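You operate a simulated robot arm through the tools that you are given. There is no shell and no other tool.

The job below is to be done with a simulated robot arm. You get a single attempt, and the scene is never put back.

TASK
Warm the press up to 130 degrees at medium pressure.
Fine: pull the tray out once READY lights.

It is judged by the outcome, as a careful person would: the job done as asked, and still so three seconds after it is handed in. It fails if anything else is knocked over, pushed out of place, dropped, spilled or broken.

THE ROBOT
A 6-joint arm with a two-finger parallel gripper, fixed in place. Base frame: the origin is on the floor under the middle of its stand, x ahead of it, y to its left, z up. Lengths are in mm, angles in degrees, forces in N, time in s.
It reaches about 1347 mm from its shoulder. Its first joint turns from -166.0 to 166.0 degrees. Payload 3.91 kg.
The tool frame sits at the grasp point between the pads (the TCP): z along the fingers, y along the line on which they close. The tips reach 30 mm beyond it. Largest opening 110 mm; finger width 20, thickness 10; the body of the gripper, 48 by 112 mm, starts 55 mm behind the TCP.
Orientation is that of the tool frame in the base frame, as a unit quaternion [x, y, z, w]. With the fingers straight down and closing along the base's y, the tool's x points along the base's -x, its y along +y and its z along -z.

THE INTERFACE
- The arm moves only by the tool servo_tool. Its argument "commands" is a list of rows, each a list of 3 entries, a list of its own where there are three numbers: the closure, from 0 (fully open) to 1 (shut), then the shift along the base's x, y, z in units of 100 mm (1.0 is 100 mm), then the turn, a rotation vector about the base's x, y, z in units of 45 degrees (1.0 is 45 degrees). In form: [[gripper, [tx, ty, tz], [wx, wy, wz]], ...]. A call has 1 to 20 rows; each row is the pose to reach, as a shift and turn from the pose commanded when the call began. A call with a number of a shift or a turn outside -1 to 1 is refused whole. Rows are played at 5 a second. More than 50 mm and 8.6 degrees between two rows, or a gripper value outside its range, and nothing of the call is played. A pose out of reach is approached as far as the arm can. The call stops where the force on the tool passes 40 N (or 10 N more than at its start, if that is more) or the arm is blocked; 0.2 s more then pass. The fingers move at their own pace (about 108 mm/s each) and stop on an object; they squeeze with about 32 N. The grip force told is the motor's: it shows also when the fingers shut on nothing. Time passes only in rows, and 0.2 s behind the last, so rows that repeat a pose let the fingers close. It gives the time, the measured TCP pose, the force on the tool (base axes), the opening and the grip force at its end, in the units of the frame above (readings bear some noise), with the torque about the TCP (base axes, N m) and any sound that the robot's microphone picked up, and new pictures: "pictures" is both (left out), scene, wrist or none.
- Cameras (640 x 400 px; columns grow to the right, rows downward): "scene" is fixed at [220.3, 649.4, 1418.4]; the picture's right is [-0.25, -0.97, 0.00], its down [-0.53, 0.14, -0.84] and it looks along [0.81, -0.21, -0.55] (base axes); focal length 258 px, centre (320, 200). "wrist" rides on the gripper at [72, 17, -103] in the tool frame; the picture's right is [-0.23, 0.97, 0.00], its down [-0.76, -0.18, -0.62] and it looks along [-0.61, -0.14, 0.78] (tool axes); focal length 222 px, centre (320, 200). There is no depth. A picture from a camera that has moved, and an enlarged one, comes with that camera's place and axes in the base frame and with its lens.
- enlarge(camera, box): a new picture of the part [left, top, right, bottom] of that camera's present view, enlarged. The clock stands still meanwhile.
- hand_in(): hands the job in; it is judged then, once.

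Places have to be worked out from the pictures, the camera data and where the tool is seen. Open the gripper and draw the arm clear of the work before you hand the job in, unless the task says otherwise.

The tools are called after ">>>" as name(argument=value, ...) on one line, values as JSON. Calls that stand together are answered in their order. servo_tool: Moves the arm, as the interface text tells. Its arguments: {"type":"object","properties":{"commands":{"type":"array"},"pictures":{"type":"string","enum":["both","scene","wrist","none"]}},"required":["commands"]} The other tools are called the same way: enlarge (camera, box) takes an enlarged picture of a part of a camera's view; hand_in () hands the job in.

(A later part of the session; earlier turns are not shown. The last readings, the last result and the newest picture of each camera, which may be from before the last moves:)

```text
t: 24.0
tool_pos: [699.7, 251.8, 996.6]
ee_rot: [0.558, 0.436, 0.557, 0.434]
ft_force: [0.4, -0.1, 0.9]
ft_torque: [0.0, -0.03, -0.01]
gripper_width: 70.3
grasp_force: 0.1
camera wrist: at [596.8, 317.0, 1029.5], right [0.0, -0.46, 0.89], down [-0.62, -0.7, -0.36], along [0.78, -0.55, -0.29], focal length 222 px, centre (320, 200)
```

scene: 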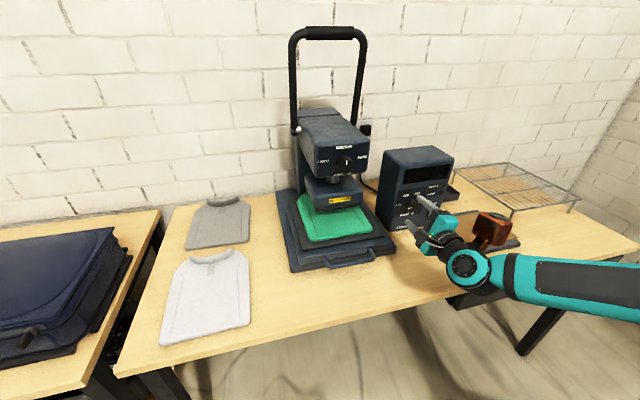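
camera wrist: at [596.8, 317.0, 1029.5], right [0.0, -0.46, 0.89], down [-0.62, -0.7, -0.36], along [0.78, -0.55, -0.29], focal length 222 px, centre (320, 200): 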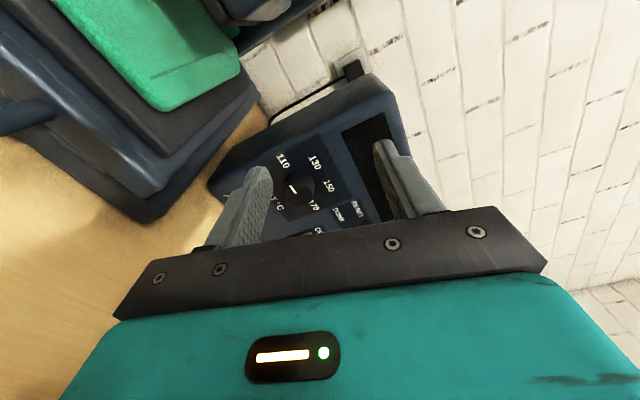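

Clear so far. I complete the move: y -80, z -68, roll -34°.

>>> servo_tool(commands=[[0.36, [0, -0.14, -0.11], [-0.12, 0, 0]], [0.36, [0, -0.28, -0.22], [-0.25, 0, 0]], [0.36, [0, -0.42, -0.34], [-0.38, 0, 0]], [0.36, [0, -0.56, -0.46], [-0.51, 0, 0]], [0.36, [0, -0.7, -0.58], [-0.64, 0, 0]], [0.36, [0, -0.8, -0.68], [-0.76, 0, 0]], [0.36, [0, -0.8, -0.68], [-0.76, 0, 0]]])

>>> enlarge(camera="wrist", box=[220, 60, 440, 197])

```text
t: 25.6
tool_pos: [698.6, 169.5, 927.0]
ee_rot: [0.406, 0.58, 0.404, 0.579]
ft_force: [-0.2, 0.2, 0.1]
ft_torque: [0.03, 0.01, 0.02]
gripper_width: 70.6
grasp_force: 0.0
camera wrist: at [594.9, 243.8, 918.3], right [0.0, 0.12, 0.99], down [-0.62, -0.78, 0.1], along [0.78, -0.62, 0.07], focal length 222 px, centre (320, 200)
```

scene: 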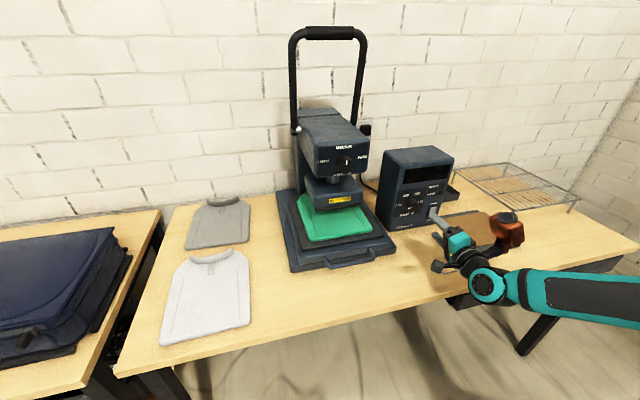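
wrist: 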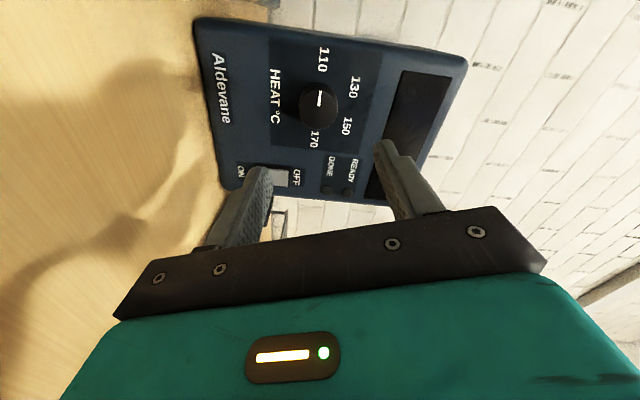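

```text
2.91 times, centred on (330, 128) of wrist
camera zoom: at [594.9, 243.8, 918.3], right [0.0, 0.12, 0.99], down [-0.62, -0.78, 0.1], along [0.78, -0.62, 0.07], focal length 646 px, centre (291, 408)
```

zoom: 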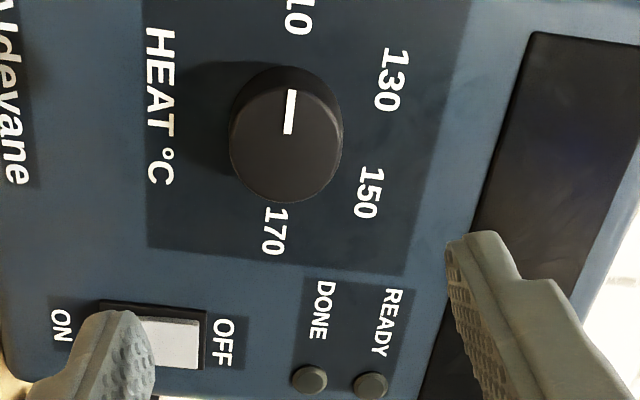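

The labels seen from both cameras put the box face at x≈842 and the knob centre at y≈177, z≈925 (front ≈ 820). I shift +7.5 in y, -2.3 in z and advance 60 mm, then re-measure.

>>> servo_tool(commands=[[0.36, [0.0, 0.04, -0.01], [0, 0, 0]], [0.36, [0.1, 0.075, -0.023], [0, 0, 0]], [0.36, [0.25, 0.075, -0.023], [0, 0, 0]], [0.36, [0.4, 0.075, -0.023], [0, 0, 0]], [0.36, [0.5, 0.075, -0.023], [0, 0, 0]], [0.36, [0.6, 0.075, -0.023], [0, 0, 0]], [0.36, [0.6, 0.075, -0.023], [0, 0, 0]]], pictures="wrist")

>>> enlarge(camera="wrist", box=[230, 60, 430, 185])

```text
t: 27.2
tool_pos: [758.6, 179.4, 925.9]
ee_rot: [0.406, 0.581, 0.404, 0.579]
ft_force: [-0.7, -0.3, -0.6]
ft_torque: [-0.01, 0.01, 0.0]
gripper_width: 70.7
grasp_force: 0.0
camera wrist: at [654.9, 253.1, 915.8], right [0.0, 0.12, 0.99], down [-0.62, -0.78, 0.1], along [0.78, -0.62, 0.07], focal length 222 px, centre (320, 200)
```

wrist: 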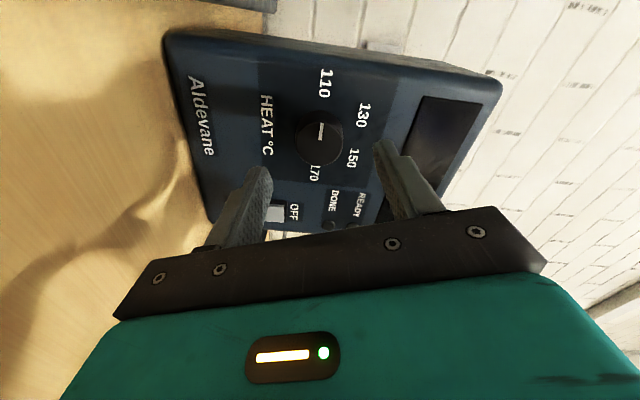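

```text
3.20 times, centred on (330, 122) of wrist
camera zoom: at [654.9, 253.1, 915.8], right [0.0, 0.12, 0.99], down [-0.62, -0.78, 0.1], along [0.78, -0.62, 0.07], focal length 711 px, centre (288, 448)
```

zoom: 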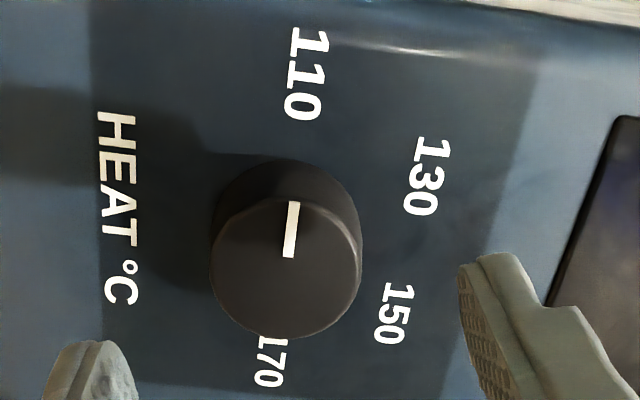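

The knob centre now reads (841 face, 178.5, 924), within 1 mm of the tool axis, front at x≈819. I advance 45 mm so that the tips reach x≈834.

>>> servo_tool(commands=[[0.36, [0.1, -0.008, 0], [0, 0, 0]], [0.36, [0.2, -0.008, 0], [0, 0, 0]], [0.36, [0.3, -0.008, 0], [0, 0, 0]], [0.36, [0.4, -0.008, 0], [0, 0, 0]], [0.36, [0.45, -0.008, 0], [0, 0, 0]], [0.36, [0.45, -0.008, 0], [0, 0, 0]]], pictures="wrist")

>>> enlarge(camera="wrist", box=[230, 90, 430, 215])

```text
t: 28.6
tool_pos: [802.6, 177.7, 925.5]
ee_rot: [0.405, 0.581, 0.405, 0.579]
ft_force: [0.1, -0.1, -0.6]
ft_torque: [0.01, -0.01, 0.02]
gripper_width: 70.6
grasp_force: 0.1
camera wrist: at [699.7, 252.3, 916.1], right [0.0, 0.12, 0.99], down [-0.62, -0.78, 0.1], along [0.78, -0.62, 0.07], focal length 222 px, centre (320, 200)
```

wrist: 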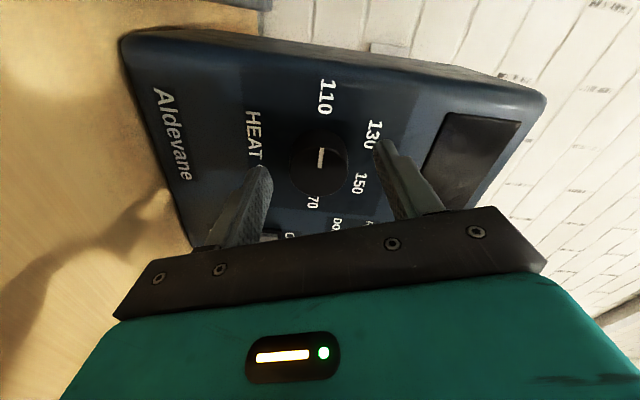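

```text
3.20 times, centred on (330, 152) of wrist
camera zoom: at [699.7, 252.3, 916.1], right [0.0, 0.12, 0.99], down [-0.62, -0.78, 0.1], along [0.78, -0.62, 0.07], focal length 711 px, centre (288, 352)
```

zoom: 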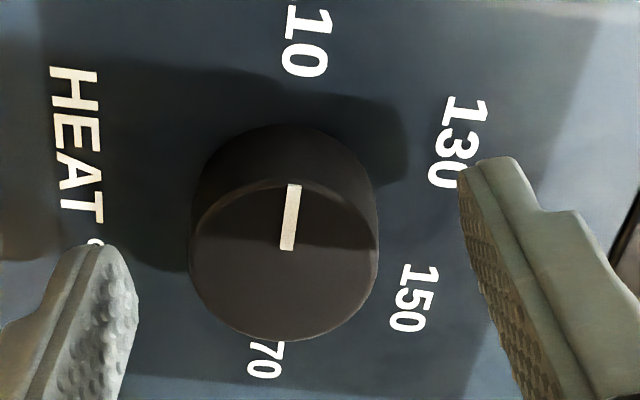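

Aligned: the pointer reads 9 o'clock (-90°), 130 is at -30°. I close on the knob.

>>> servo_tool(commands=[[0.5, [0, 0, 0], [0, 0, 0]], [0.65, [0, 0, 0], [0, 0, 0]], [1, [0, 0, 0], [0, 0, 0]], [1, [0, 0, 0], [0, 0, 0]]], pictures="none")

```text
t: 29.6
tool_pos: [803.3, 177.7, 924.7]
ee_rot: [0.408, 0.581, 0.404, 0.577]
ft_force: [-7.3, -6.8, -18.1]
ft_torque: [0.06, 0.58, -0.28]
gripper_width: 39.7
grasp_force: 45.2
```

Gripped at 39.7 mm, with an off-centre push of about 19 N along the closing line. I ease 1.2 mm that way and turn the first 30° clockwise.

>>> servo_tool(commands=[[1, [0, -0.004, -0.011], [0, 0, 0]], [1, [0, -0.004, -0.011], [0, 0, 0]], [1, [0, -0.004, -0.011], [0.13, 0, 0]], [1, [0, -0.004, -0.011], [0.26, 0, 0]], [1, [0, -0.004, -0.011], [0.4, 0, 0]], [1, [0, -0.004, -0.011], [0.53, 0, 0]], [1, [0, -0.004, -0.011], [0.67, 0, 0]], [1, [0, -0.004, -0.011], [0.67, 0, 0]]], pictures="wrist")

>>> enlarge(camera="wrist", box=[230, 60, 430, 215])

```text
t: 31.4
tool_pos: [803.1, 176.8, 926.4]
ee_rot: [0.541, 0.455, 0.543, 0.454]
ft_force: [10.8, 11.2, 16.3]
ft_torque: [-0.03, -0.53, 0.45]
gripper_width: 39.6
grasp_force: 44.7
camera wrist: at [699.6, 246.1, 953.9], right [0.0, -0.4, 0.92], down [-0.62, -0.72, -0.31], along [0.78, -0.57, -0.25], focal length 222 px, centre (320, 200)
```

wrist: 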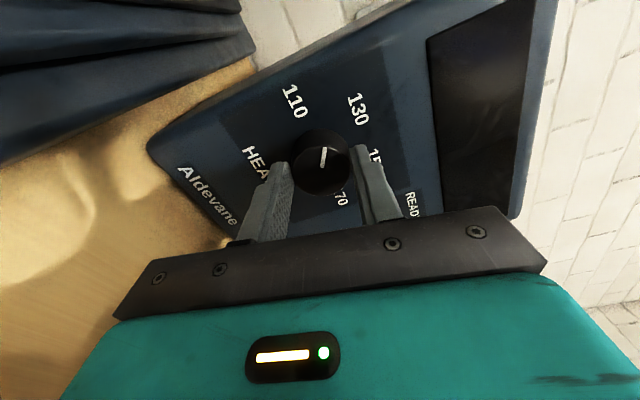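

```text
2.58 times, centred on (330, 138) of wrist
camera zoom: at [699.6, 246.1, 953.9], right [0.0, -0.4, 0.92], down [-0.62, -0.72, -0.31], along [0.78, -0.57, -0.25], focal length 573 px, centre (294, 361)
```

zoom: 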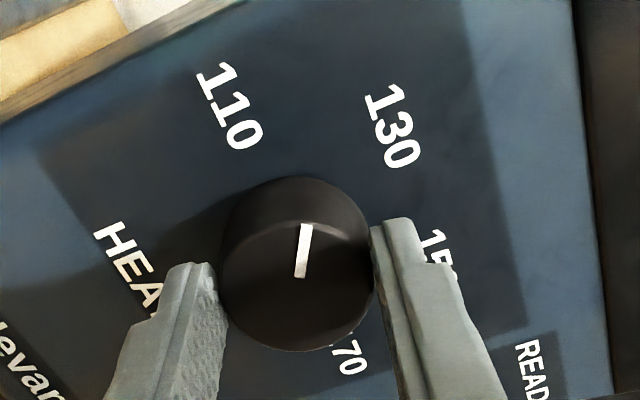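

The pointer is halfway between 110 and 130, as intended. I turn the remaining 30°.

>>> servo_tool(commands=[[1, [0, 0.002, 0.005], [0.13, 0, 0]], [1, [0, 0.002, 0.005], [0.26, 0, 0]], [1, [0, 0.002, 0.005], [0.4, 0, 0]], [1, [0, 0.002, 0.005], [0.53, 0, 0]], [1, [0, 0.002, 0.005], [0.67, 0, 0]], [1, [0, 0.002, 0.005], [0.67, 0, 0]], [1, [0, 0.002, 0.005], [0.67, 0, 0]]], pictures="wrist")

>>> enlarge(camera="wrist", box=[230, 60, 430, 215])

>>> enlarge(camera="scene", box=[385, 180, 449, 220])

```text
t: 32.9
tool_pos: [802.8, 176.8, 926.7]
ee_rot: [0.641, 0.297, 0.643, 0.297]
ft_force: [-3.6, 5.1, 4.4]
ft_torque: [-0.03, 0.08, -0.12]
gripper_width: 39.9
grasp_force: 44.9
stopped in row 7: the force on the tool passed its limit at 41 N (the readings are from after the stop); the commanded pose is now the measured one
camera wrist: at [699.4, 221.3, 985.2], right [0.0, -0.8, 0.59], down [-0.62, -0.47, -0.63], along [0.78, -0.37, -0.5], focal length 222 px, centre (320, 200)
```

wrist: 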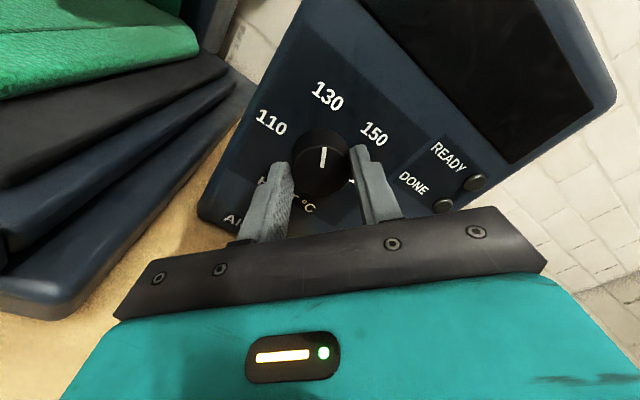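

```text
2.58 times, centred on (330, 138) of wrist
camera zoom: at [699.4, 221.3, 985.2], right [0.0, -0.8, 0.59], down [-0.62, -0.47, -0.63], along [0.78, -0.37, -0.5], focal length 573 px, centre (294, 361)
```

zoom: 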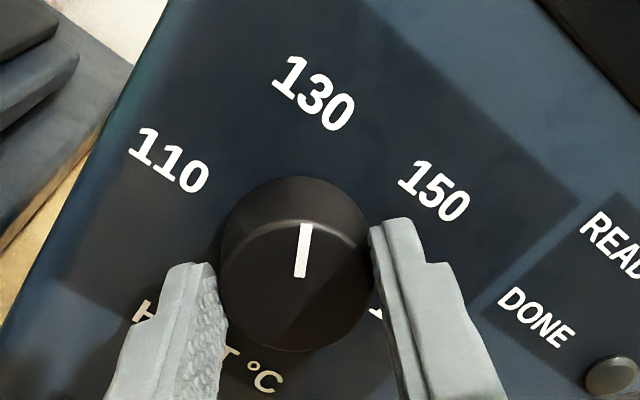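

```text
10.00 times, centred on (417, 200) of scene
camera zoom: at [220.3, 649.4, 1418.4], right [-0.25, -0.97, 0.0], down [-0.53, 0.14, -0.84], along [0.81, -0.21, -0.55], focal length 2576 px, centre (-650, 200)
```

zoom: 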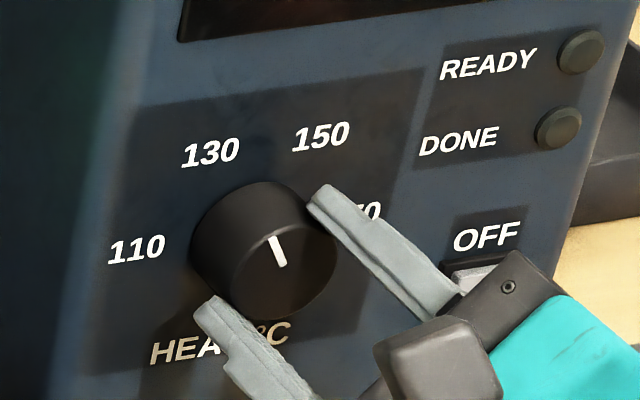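

The stop came at the very end of the turn, at 41 N. The scene view gives the pointer at -30°, right on 130. I release and back away.

>>> servo_tool(commands=[[0.36, [0, 0, 0], [0, 0, 0]], [0.36, [0, 0, 0], [0, 0, 0]], [0.36, [0, 0, 0], [0, 0, 0]], [0.36, [-0.1, 0, 0], [0, 0, 0]], [0.36, [-0.25, 0, 0], [0, 0, 0]], [0.36, [-0.4, 0, 0], [0, 0, 0]], [0.36, [-0.6, 0, 0], [0, 0, 0]], [0.36, [-0.8, 0, 0], [0, 0, 0]]])

>>> enlarge(camera="wrist", box=[240, 50, 440, 175])

>>> enlarge(camera="scene", box=[385, 180, 449, 220])

```text
t: 34.7
tool_pos: [723.4, 176.1, 926.1]
ee_rot: [0.641, 0.298, 0.643, 0.296]
ft_force: [0.2, 0.0, -0.3]
ft_torque: [0.01, -0.05, -0.02]
gripper_width: 70.5
grasp_force: 0.0
camera wrist: at [618.9, 220.9, 984.6], right [0.0, -0.8, 0.59], down [-0.62, -0.47, -0.63], along [0.78, -0.37, -0.5], focal length 222 px, centre (320, 200)
```

scene: 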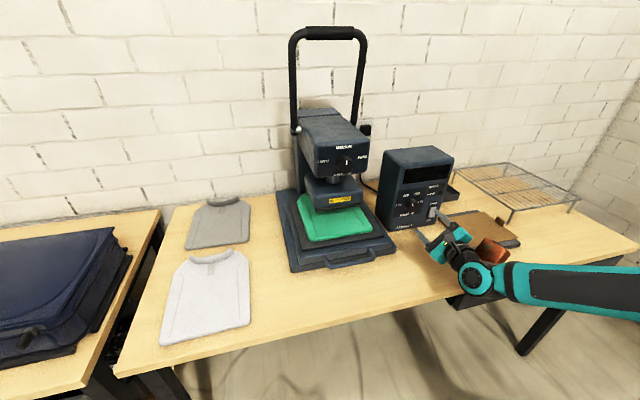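
wrist: 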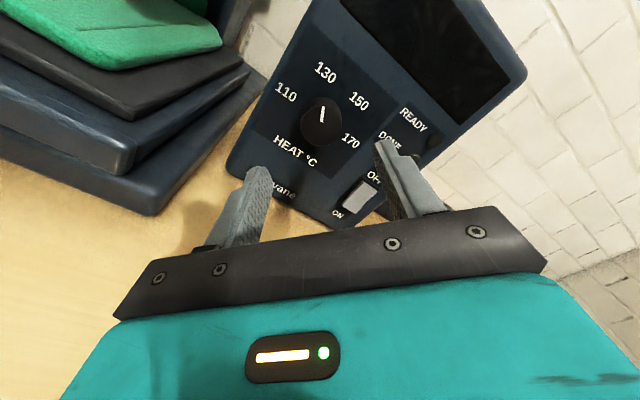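

```text
3.20 times, centred on (340, 112) of wrist
camera zoom: at [618.9, 220.9, 984.6], right [0.0, -0.8, 0.59], down [-0.62, -0.47, -0.63], along [0.78, -0.37, -0.5], focal length 711 px, centre (256, 480)
```

zoom: 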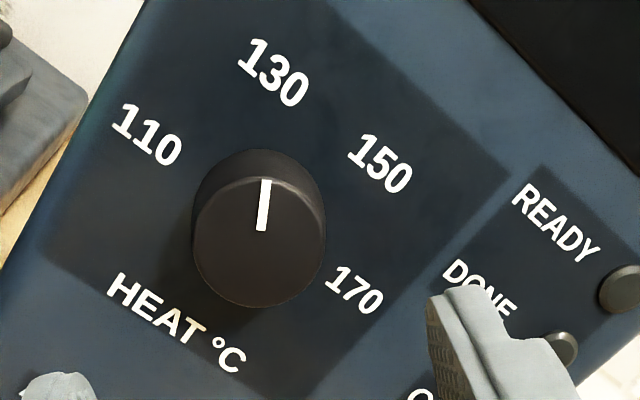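

```text
10.00 times, centred on (417, 200) of scene
camera zoom: at [220.3, 649.4, 1418.4], right [-0.25, -0.97, 0.0], down [-0.53, 0.14, -0.84], along [0.81, -0.21, -0.55], focal length 2576 px, centre (-650, 200)
```

zoom: 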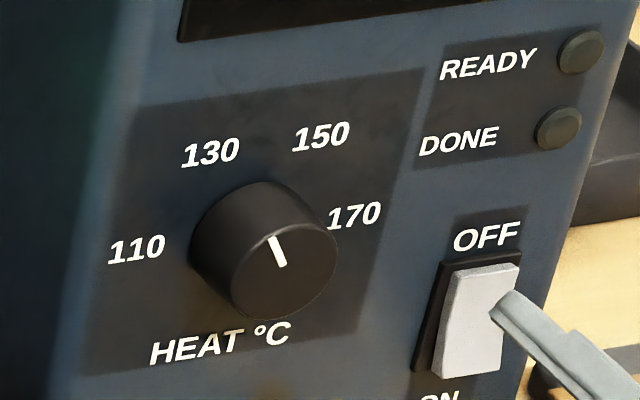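

The pointer is on 130. Now the rocker switch; I enlarge it to locate its ON end.

>>> enlarge(camera="wrist", box=[310, 150, 410, 230])

>>> enlarge(camera="scene", box=[415, 190, 463, 220])

```text
5.00 times, centred on (360, 190) of wrist
camera zoom: at [618.9, 220.9, 984.6], right [0.0, -0.8, 0.59], down [-0.62, -0.47, -0.63], along [0.78, -0.37, -0.5], focal length 1111 px, centre (120, 250)
```

zoom: 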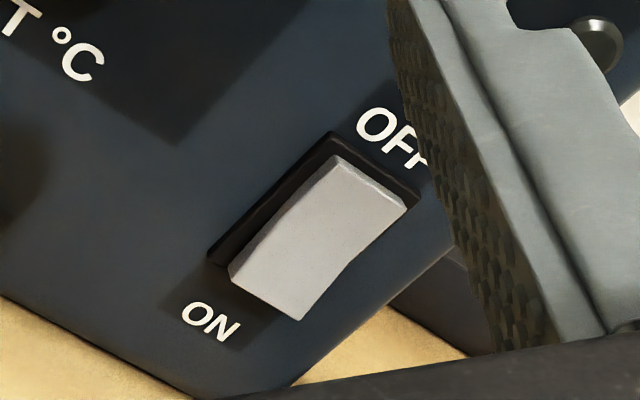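

```text
13.33 times, centred on (439, 205) of scene
camera zoom: at [220.3, 649.4, 1418.4], right [-0.25, -0.97, 0.0], down [-0.53, 0.14, -0.84], along [0.81, -0.21, -0.55], focal length 3435 px, centre (-1267, 133)
```

zoom: 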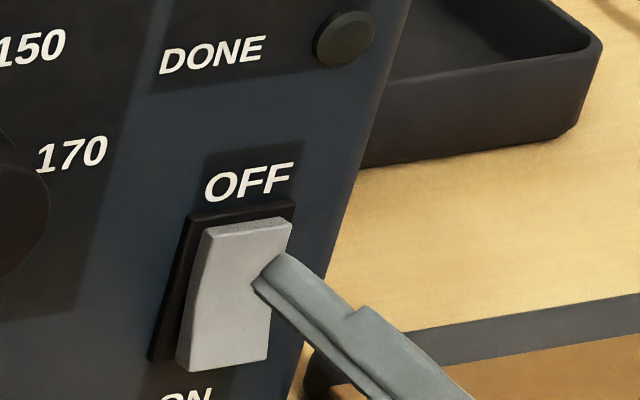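

The rocker's bottom (ON) half sticks out, at about y 82, z 860–877, x≈830. I shift sideways to y=82 with the roll going to -90°, then pitch 30° down and close the fingers, to poke it without the gripper body coming near the table.

>>> servo_tool(commands=[[0.5, [-0.05, -0.15, 0.05], [-0.15, 0, 0]], [0.7, [-0.08, -0.3, 0.1], [-0.3, 0, 0]], [0.9, [-0.08, -0.45, 0.15], [-0.45, 0, 0]], [1, [-0.08, -0.6, 0.2], [-0.6, 0, 0]], [1, [-0.08, -0.75, 0.2], [-0.75, 0, 0]], [1, [-0.08, -0.94, 0.2], [-0.896, 0, 0]]], pictures="scene")

>>> servo_tool(commands=[[1, [0.0, 0, 0], [0, 0.133, 0]], [1, [0, 0, 0], [0, 0.267, 0]], [1, [0, 0, 0], [0, 0.4, 0]], [1, [0, 0, 0], [0, 0.533, 0]], [1, [0.1, 0, -0.1], [0, 0.667, 0]], [1, [0.2, 0, -0.3], [0, 0.667, 0]], [1, [0.3, 0, -0.5], [0, 0.667, 0]], [1, [0.3, 0, -0.6], [0, 0.667, 0]]])

```text
t: 36.1
tool_pos: [715.5, 81.7, 945.3]
ee_rot: [0.499, 0.502, 0.5, 0.499]
ft_force: [0.4, 0.2, 0.4]
ft_torque: [-0.03, 0.02, -0.02]
gripper_width: 0.0
grasp_force: 31.6
```

scene: 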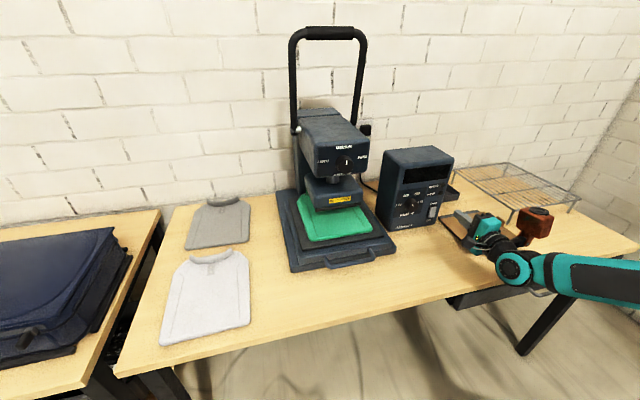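

```text
t: 37.9
tool_pos: [747.7, 82.5, 886.6]
ee_rot: [0.612, 0.613, 0.354, 0.352]
ft_force: [-0.3, 0.7, 0.3]
ft_torque: [-0.01, 0.0, -0.03]
gripper_width: 0.0
grasp_force: 32.0
camera wrist: at [666.0, 154.5, 951.6], right [0.49, -0.23, 0.84], down [-0.63, -0.76, 0.16], along [0.61, -0.6, -0.52], focal length 222 px, centre (320, 200)
```

scene: 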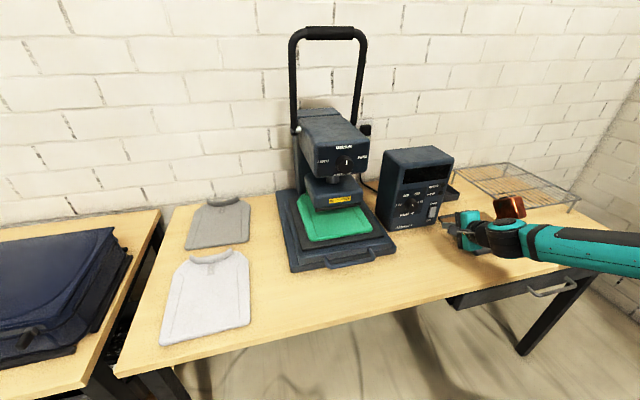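
wrist: 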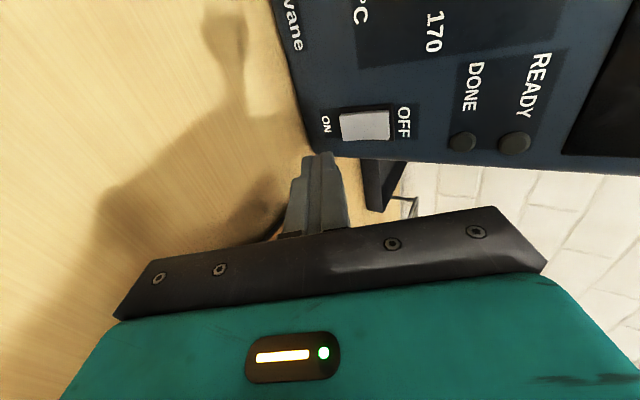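

The closed fingertips and rocker are both visible; I enlarge to compute the lateral aim.

>>> enlarge(camera="wrist", box=[280, 80, 440, 180])

```text
4.00 times, centred on (360, 130) of wrist
camera zoom: at [666.0, 154.5, 951.6], right [0.49, -0.23, 0.84], down [-0.63, -0.76, 0.16], along [0.61, -0.6, -0.52], focal length 888 px, centre (160, 480)
```

zoom: 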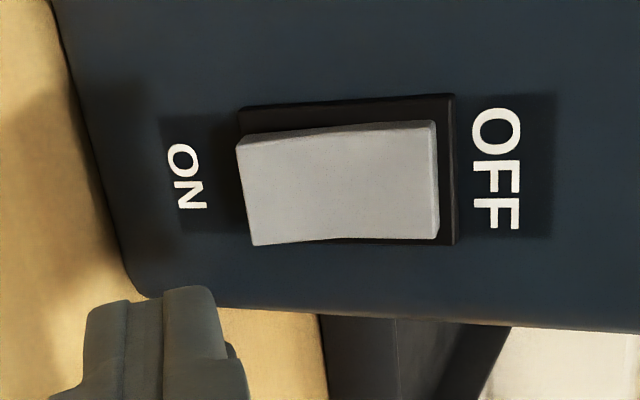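

The rocker is at y≈80.5, with its lower end at z≈858. I bring the leading fingertip edge to z≈866 just short of it.

>>> servo_tool(commands=[[1, [0.0, -0.02, -0.07], [0, 0, 0]], [1, [0.1, -0.02, -0.13], [0, 0, 0]], [1, [0.2, -0.02, -0.13], [0, 0, 0]], [1, [0.3, -0.02, -0.13], [0, 0, 0]], [1, [0.4, -0.02, -0.13], [0, 0, 0]], [1, [0.4, -0.02, -0.13], [0, 0, 0]]], pictures="wrist")

>>> enlarge(camera="wrist", box=[260, 100, 420, 200])

>>> enlarge(camera="scene", box=[405, 185, 485, 235])

```text
t: 39.3
tool_pos: [786.8, 81.4, 872.9]
ee_rot: [0.612, 0.613, 0.354, 0.353]
ft_force: [0.4, -0.9, -0.2]
ft_torque: [-0.01, -0.01, -0.02]
gripper_width: 0.0
grasp_force: 32.0
camera wrist: at [705.0, 154.3, 939.1], right [0.49, -0.23, 0.84], down [-0.63, -0.76, 0.16], along [0.61, -0.6, -0.52], focal length 222 px, centre (320, 200)
```

wrist: 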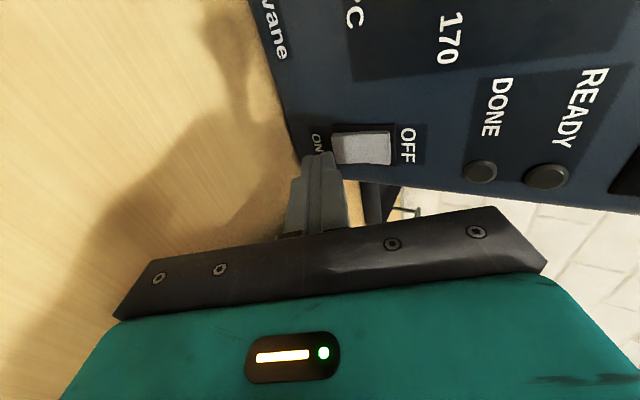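

```text
4.00 times, centred on (340, 150) of wrist
camera zoom: at [705.0, 154.3, 939.1], right [0.49, -0.23, 0.84], down [-0.63, -0.76, 0.16], along [0.61, -0.6, -0.52], focal length 888 px, centre (240, 400)
```

zoom: 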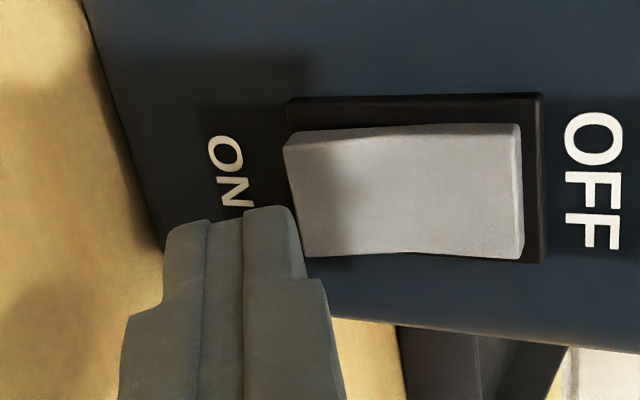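

```text
8.00 times, centred on (445, 210) of scene
camera zoom: at [220.3, 649.4, 1418.4], right [-0.25, -0.97, 0.0], down [-0.53, 0.14, -0.84], along [0.81, -0.21, -0.55], focal length 2061 px, centre (-680, 120)
```

zoom: 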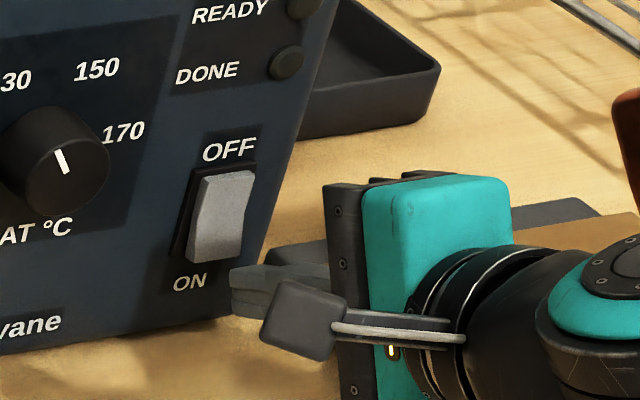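

The aim projects to the lower quarter of the rocker. I push straight in +x slowly, 2 mm per row, up to 20 mm.

>>> servo_tool(commands=[[1, [0.03, 0, 0], [0, 0, 0]], [1, [0.06, 0, 0], [0, 0, 0]], [1, [0.09, 0, 0], [0, 0, 0]], [1, [0.11, 0, 0], [0, 0, 0]], [1, [0.13, 0, 0], [0, 0, 0]], [1, [0.15, 0, 0], [0, 0, 0]], [1, [0.17, 0, 0], [0, 0, 0]], [1, [0.19, 0, 0], [0, 0, 0]], [1, [0.2, 0, 0], [0, 0, 0]]])

>>> enlarge(camera="wrist", box=[260, 100, 420, 200])

>>> enlarge(camera="scene", box=[375, 140, 471, 230])

```text
t: 41.3
tool_pos: [804.7, 81.5, 873.4]
ee_rot: [0.613, 0.613, 0.354, 0.352]
ft_force: [0.1, 1.1, 0.7]
ft_torque: [-0.03, 0.03, 0.01]
gripper_width: 0.4
grasp_force: 31.5
camera wrist: at [724.5, 152.7, 938.3], right [0.49, -0.23, 0.84], down [-0.63, -0.76, 0.16], along [0.61, -0.6, -0.52], focal length 222 px, centre (320, 200)
```

scene: 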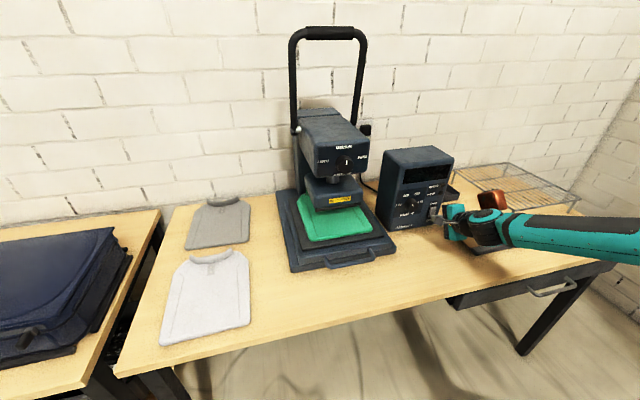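
wrist: 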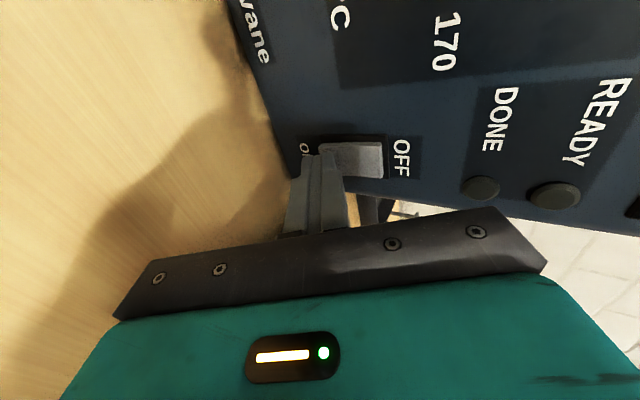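

```text
4.00 times, centred on (340, 150) of wrist
camera zoom: at [724.5, 152.7, 938.3], right [0.49, -0.23, 0.84], down [-0.63, -0.76, 0.16], along [0.61, -0.6, -0.52], focal length 888 px, centre (240, 400)
```

zoom: 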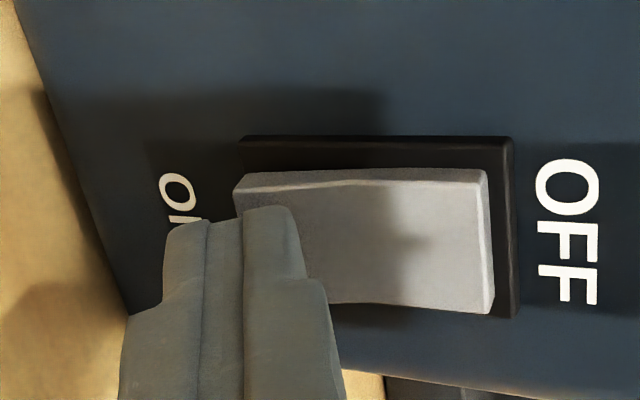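

```text
4.44 times, centred on (423, 185) of scene
camera zoom: at [220.3, 649.4, 1418.4], right [-0.25, -0.97, 0.0], down [-0.53, 0.14, -0.84], along [0.81, -0.21, -0.55], focal length 1145 px, centre (-138, 267)
```

zoom: 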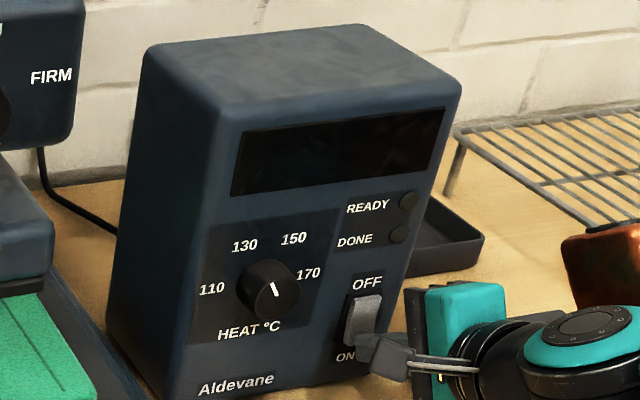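

No force yet and the display is still dark, so the tips have not touched the rocker. I continue pushing in 1.5 mm steps.

>>> servo_tool(commands=[[1, [0.015, 0, 0], [0, 0, 0]], [1, [0.03, 0, 0], [0, 0, 0]], [1, [0.045, 0, 0], [0, 0, 0]], [1, [0.06, 0, 0], [0, 0, 0]], [1, [0.075, 0, 0], [0, 0, 0]], [1, [0.09, 0, 0], [0, 0, 0]], [1, [0.105, 0, 0], [0, 0, 0]], [1, [0.12, 0, 0], [0, 0, 0]]])

>>> enlarge(camera="wrist", box=[260, 100, 420, 200])

>>> enlarge(camera="scene", box=[375, 140, 471, 230])

```text
t: 42.4
tool_pos: [809.8, 81.0, 871.9]
ee_rot: [0.612, 0.613, 0.354, 0.353]
ft_force: [-36.9, -6.8, 4.2]
ft_torque: [-0.01, 0.12, -0.21]
gripper_width: 0.0
grasp_force: 32.5
stopped in row 5: the force on the tool passed its limit at 44 N (the readings are from after the stop); the commanded pose is now the measured one
camera wrist: at [728.8, 153.1, 939.2], right [0.49, -0.23, 0.84], down [-0.63, -0.76, 0.16], along [0.61, -0.6, -0.52], focal length 222 px, centre (320, 200)
```

scene: 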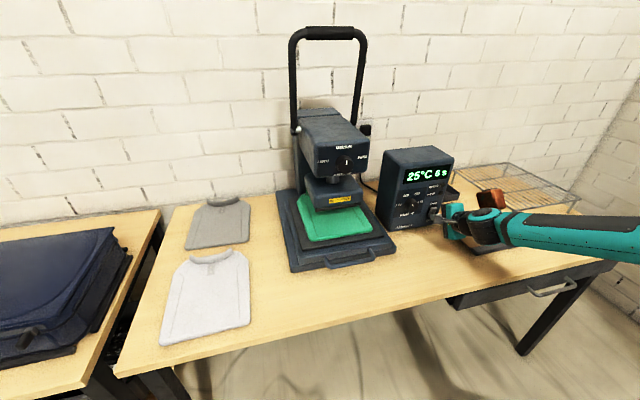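
wrist: 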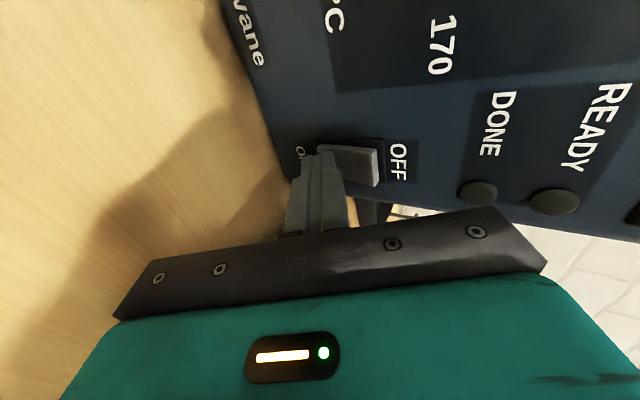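

```text
4.00 times, centred on (340, 150) of wrist
camera zoom: at [728.8, 153.1, 939.2], right [0.49, -0.23, 0.84], down [-0.63, -0.76, 0.16], along [0.61, -0.6, -0.52], focal length 888 px, centre (240, 400)
```

zoom: 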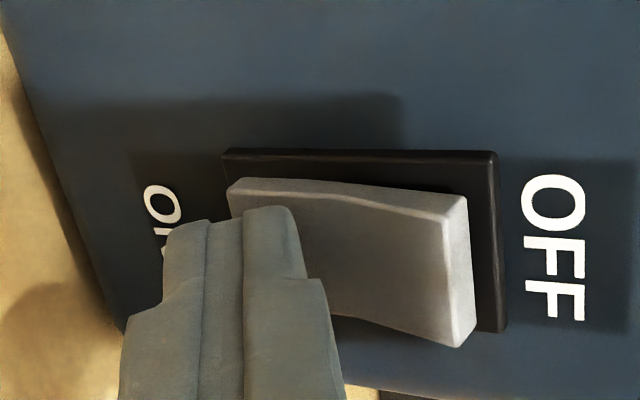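

```text
4.44 times, centred on (423, 185) of scene
camera zoom: at [220.3, 649.4, 1418.4], right [-0.25, -0.97, 0.0], down [-0.53, 0.14, -0.84], along [0.81, -0.21, -0.55], focal length 1145 px, centre (-138, 267)
```

zoom: 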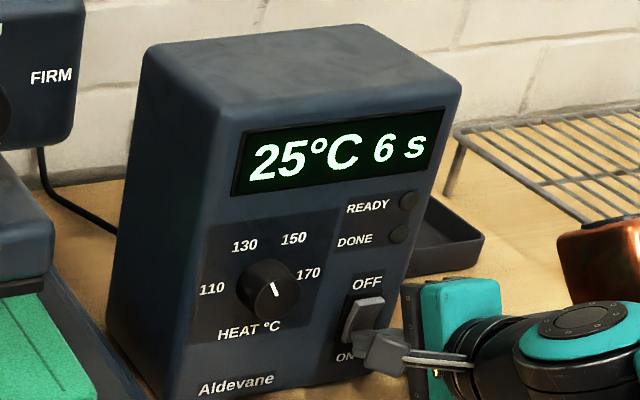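

The display lit: 25 °C, 6 s, so the power is ON. I back off straight and rise, then check that the heater is warming.

>>> servo_tool(commands=[[1, [-0.1, 0, 0], [0, 0, 0]], [1, [-0.25, 0, 0], [0, 0, 0]], [1, [-0.45, 0, 0.05], [0, 0, 0]], [1, [-0.65, 0, 0.2], [0, 0, 0]], [1, [-0.85, 0, 0.4], [0, 0, 0]], [1, [-1.0, 0, 0.6], [0, 0, 0]], [1, [-1.0, 0, 0.8], [0, 0, 0]]])

>>> enlarge(camera="scene", box=[375, 140, 471, 230])

```text
t: 44.0
tool_pos: [709.8, 80.9, 950.4]
ee_rot: [0.612, 0.613, 0.355, 0.353]
ft_force: [0.1, -0.1, -0.5]
ft_torque: [-0.03, 0.03, 0.04]
gripper_width: 0.2
grasp_force: 32.0
camera wrist: at [629.2, 154.0, 1016.6], right [0.49, -0.23, 0.84], down [-0.63, -0.76, 0.16], along [0.61, -0.6, -0.52], focal length 222 px, centre (320, 200)
```

scene: 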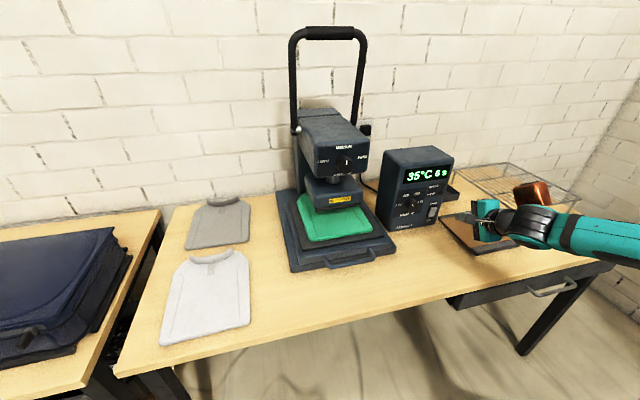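
wrist: 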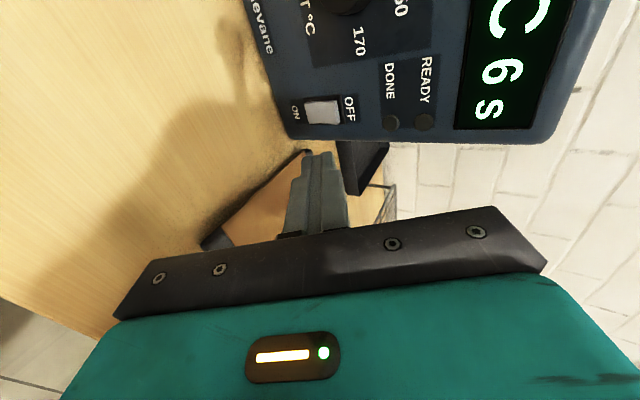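

```text
4.44 times, centred on (423, 185) of scene
camera zoom: at [220.3, 649.4, 1418.4], right [-0.25, -0.97, 0.0], down [-0.53, 0.14, -0.84], along [0.81, -0.21, -0.55], focal length 1145 px, centre (-138, 267)
```

zoom: 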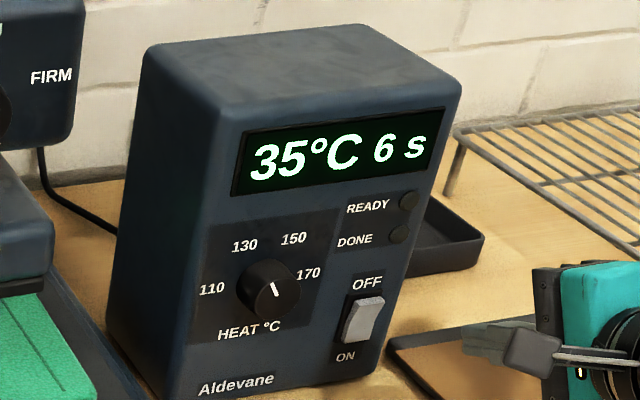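

It is warming (35 °C already). Meanwhile I carry the arm over to the tray handle side, keeping high at z≈1000 and pitching to 60° down on the way.

>>> servo_tool(commands=[[1, [-0.1, 0.15, 0.1], [0, 0.06, 0]], [1, [-0.2, 0.3, 0.2], [0, 0.12, 0]], [1, [-0.3, 0.45, 0.3], [0, 0.18, 0]], [1, [-0.4, 0.6, 0.4], [0, 0.24, 0]], [1, [-0.5, 0.75, 0.5], [0, 0.3, 0]], [1, [-0.5, 0.95, 0.5], [0, 0.333, 0]]], pictures="scene")

>>> servo_tool(commands=[[0.8, [0, 0.15, 0], [0, 0.06, 0]], [0.6, [0, 0.3, 0], [0, 0.12, 0]], [0.5, [0, 0.45, 0], [0, 0.18, 0]], [0.5, [0, 0.6, 0], [0, 0.24, 0]], [0.5, [0, 0.75, 0], [0, 0.3, 0]], [0.5, [0, 0.95, 0], [0, 0.333, 0]]])

```text
t: 45.4
tool_pos: [661.2, 174.2, 1003.5]
ee_rot: [0.653, 0.654, 0.27, 0.268]
ft_force: [0.5, -0.2, -1.0]
ft_torque: [0.0, -0.01, 0.03]
gripper_width: 0.0
grasp_force: 32.1
```

scene: 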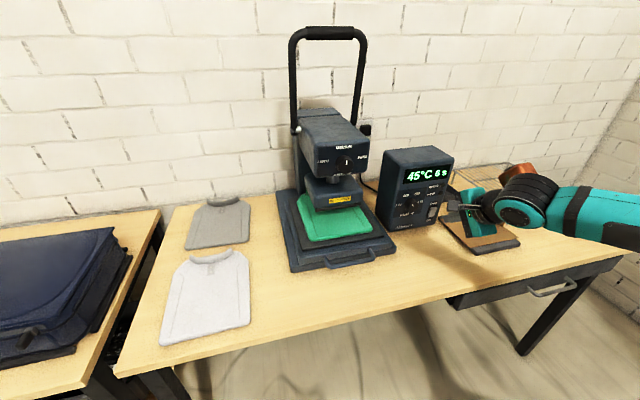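

```text
t: 46.8
tool_pos: [661.5, 271.4, 1003.5]
ee_rot: [0.683, 0.683, 0.183, 0.182]
ft_force: [-0.2, -0.9, 0.4]
ft_torque: [0.0, -0.02, 0.04]
gripper_width: 54.9
grasp_force: 0.0
camera wrist: at [623.9, 344.5, 1101.7], right [0.84, -0.23, 0.48], down [-0.46, -0.76, 0.45], along [0.27, -0.6, -0.75], focal length 222 px, centre (320, 200)
```

scene: 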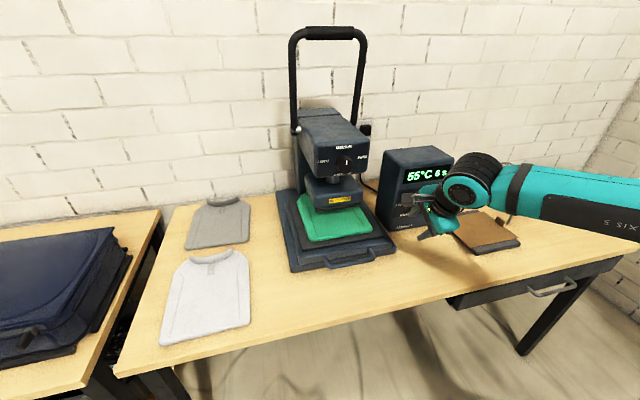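
wrist: 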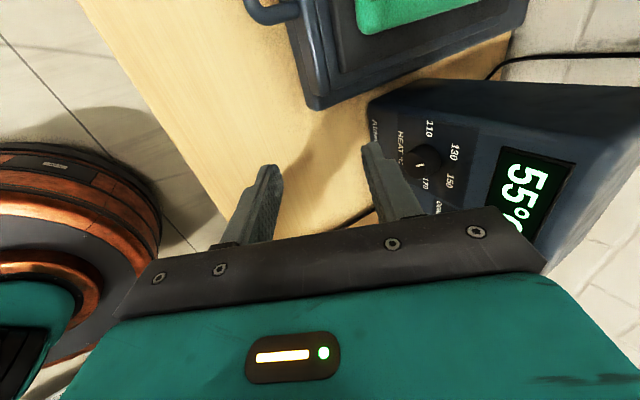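

55 °C and rising. I continue in +y to come over the handle (y≈430).

>>> servo_tool(commands=[[0.5, [0, 0.15, 0], [0, 0, 0]], [0.5, [0, 0.3, 0], [0, 0, 0]], [0.5, [0, 0.5, 0], [0, 0, 0]], [0.5, [0, 0.7, 0], [0, 0, 0]], [0.5, [0, 0.85, 0], [0, 0, 0]], [0.5, [0, 1.0, 0], [0, 0, 0]]], pictures="scene")

>>> servo_tool(commands=[[0.5, [0, 0.15, 0], [0, 0, 0]], [0.5, [0, 0.3, 0], [0, 0, 0]], [0.5, [0, 0.45, 0], [0, 0, 0]], [0.5, [0, 0.6, 0], [0, 0, 0]], [0.5, [0, 0.6, 0], [0, 0, 0]]])

```text
t: 48.2
tool_pos: [661.7, 371.7, 1001.5]
ee_rot: [0.683, 0.683, 0.184, 0.181]
ft_force: [-1.2, -0.6, 0.5]
ft_torque: [0.01, 0.02, 0.0]
gripper_width: 55.0
grasp_force: 0.0
```

scene: 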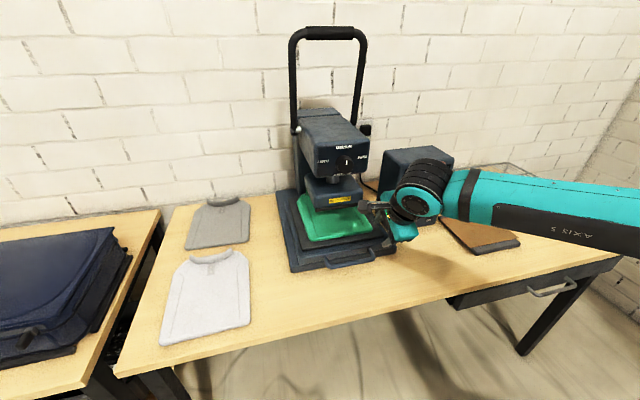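

```text
t: 49.4
tool_pos: [662.5, 430.8, 1003.1]
ee_rot: [0.683, 0.683, 0.183, 0.182]
ft_force: [-0.1, 0.3, -0.3]
ft_torque: [-0.01, 0.01, 0.0]
gripper_width: 54.6
grasp_force: 0.1
camera wrist: at [626.1, 503.4, 1100.3], right [0.84, -0.23, 0.48], down [-0.46, -0.76, 0.45], along [0.27, -0.6, -0.75], focal length 222 px, centre (320, 200)
```

scene: 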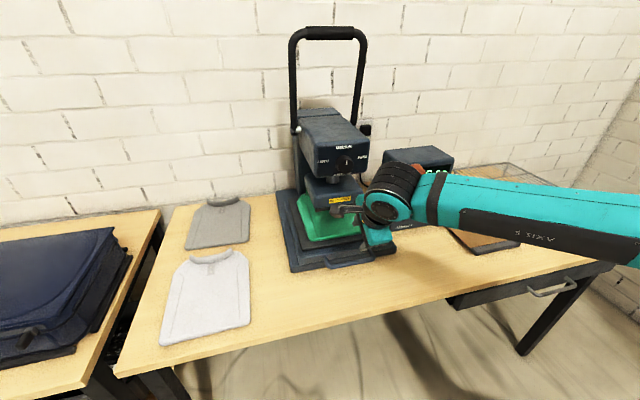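
wrist: 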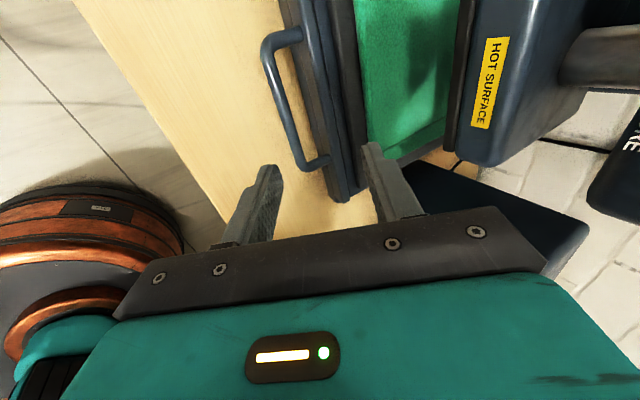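

The handle is visible in the wrist view, with a good gap between bar and tray. I enlarge it to measure, and check whether the READY lamp can be seen past the arm.

>>> enlarge(camera="wrist", box=[240, 10, 400, 200])

>>> enlarge(camera="scene", box=[375, 140, 471, 230])

>>> enlarge(camera="scene", box=[280, 210, 400, 285])

```text
2.11 times, centred on (320, 105) of wrist
camera zoom: at [626.1, 503.4, 1100.3], right [0.84, -0.23, 0.48], down [-0.46, -0.76, 0.45], along [0.27, -0.6, -0.75], focal length 468 px, centre (320, 400)
```

zoom: 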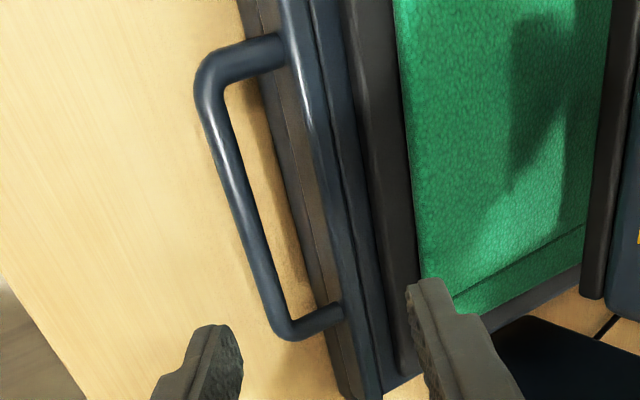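

```text
4.44 times, centred on (423, 185) of scene
camera zoom: at [220.3, 649.4, 1418.4], right [-0.25, -0.97, 0.0], down [-0.53, 0.14, -0.84], along [0.81, -0.21, -0.55], focal length 1145 px, centre (-138, 267)
```

zoom: 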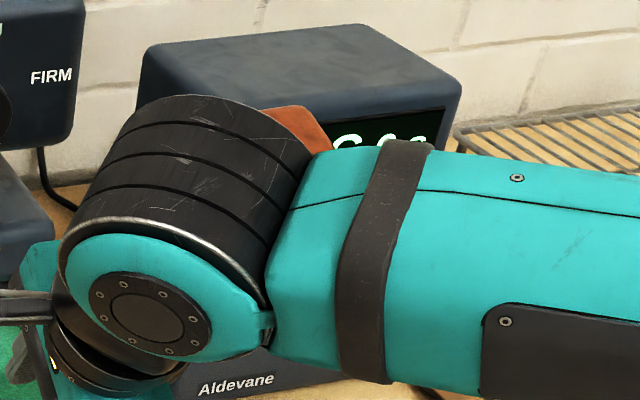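

```text
5.33 times, centred on (340, 248) of scene
camera zoom: at [220.3, 649.4, 1418.4], right [-0.25, -0.97, 0.0], down [-0.53, 0.14, -0.84], along [0.81, -0.21, -0.55], focal length 1374 px, centre (213, -53)
```

zoom: 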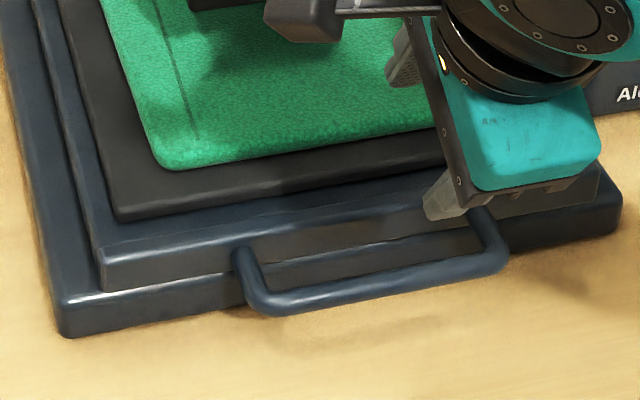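

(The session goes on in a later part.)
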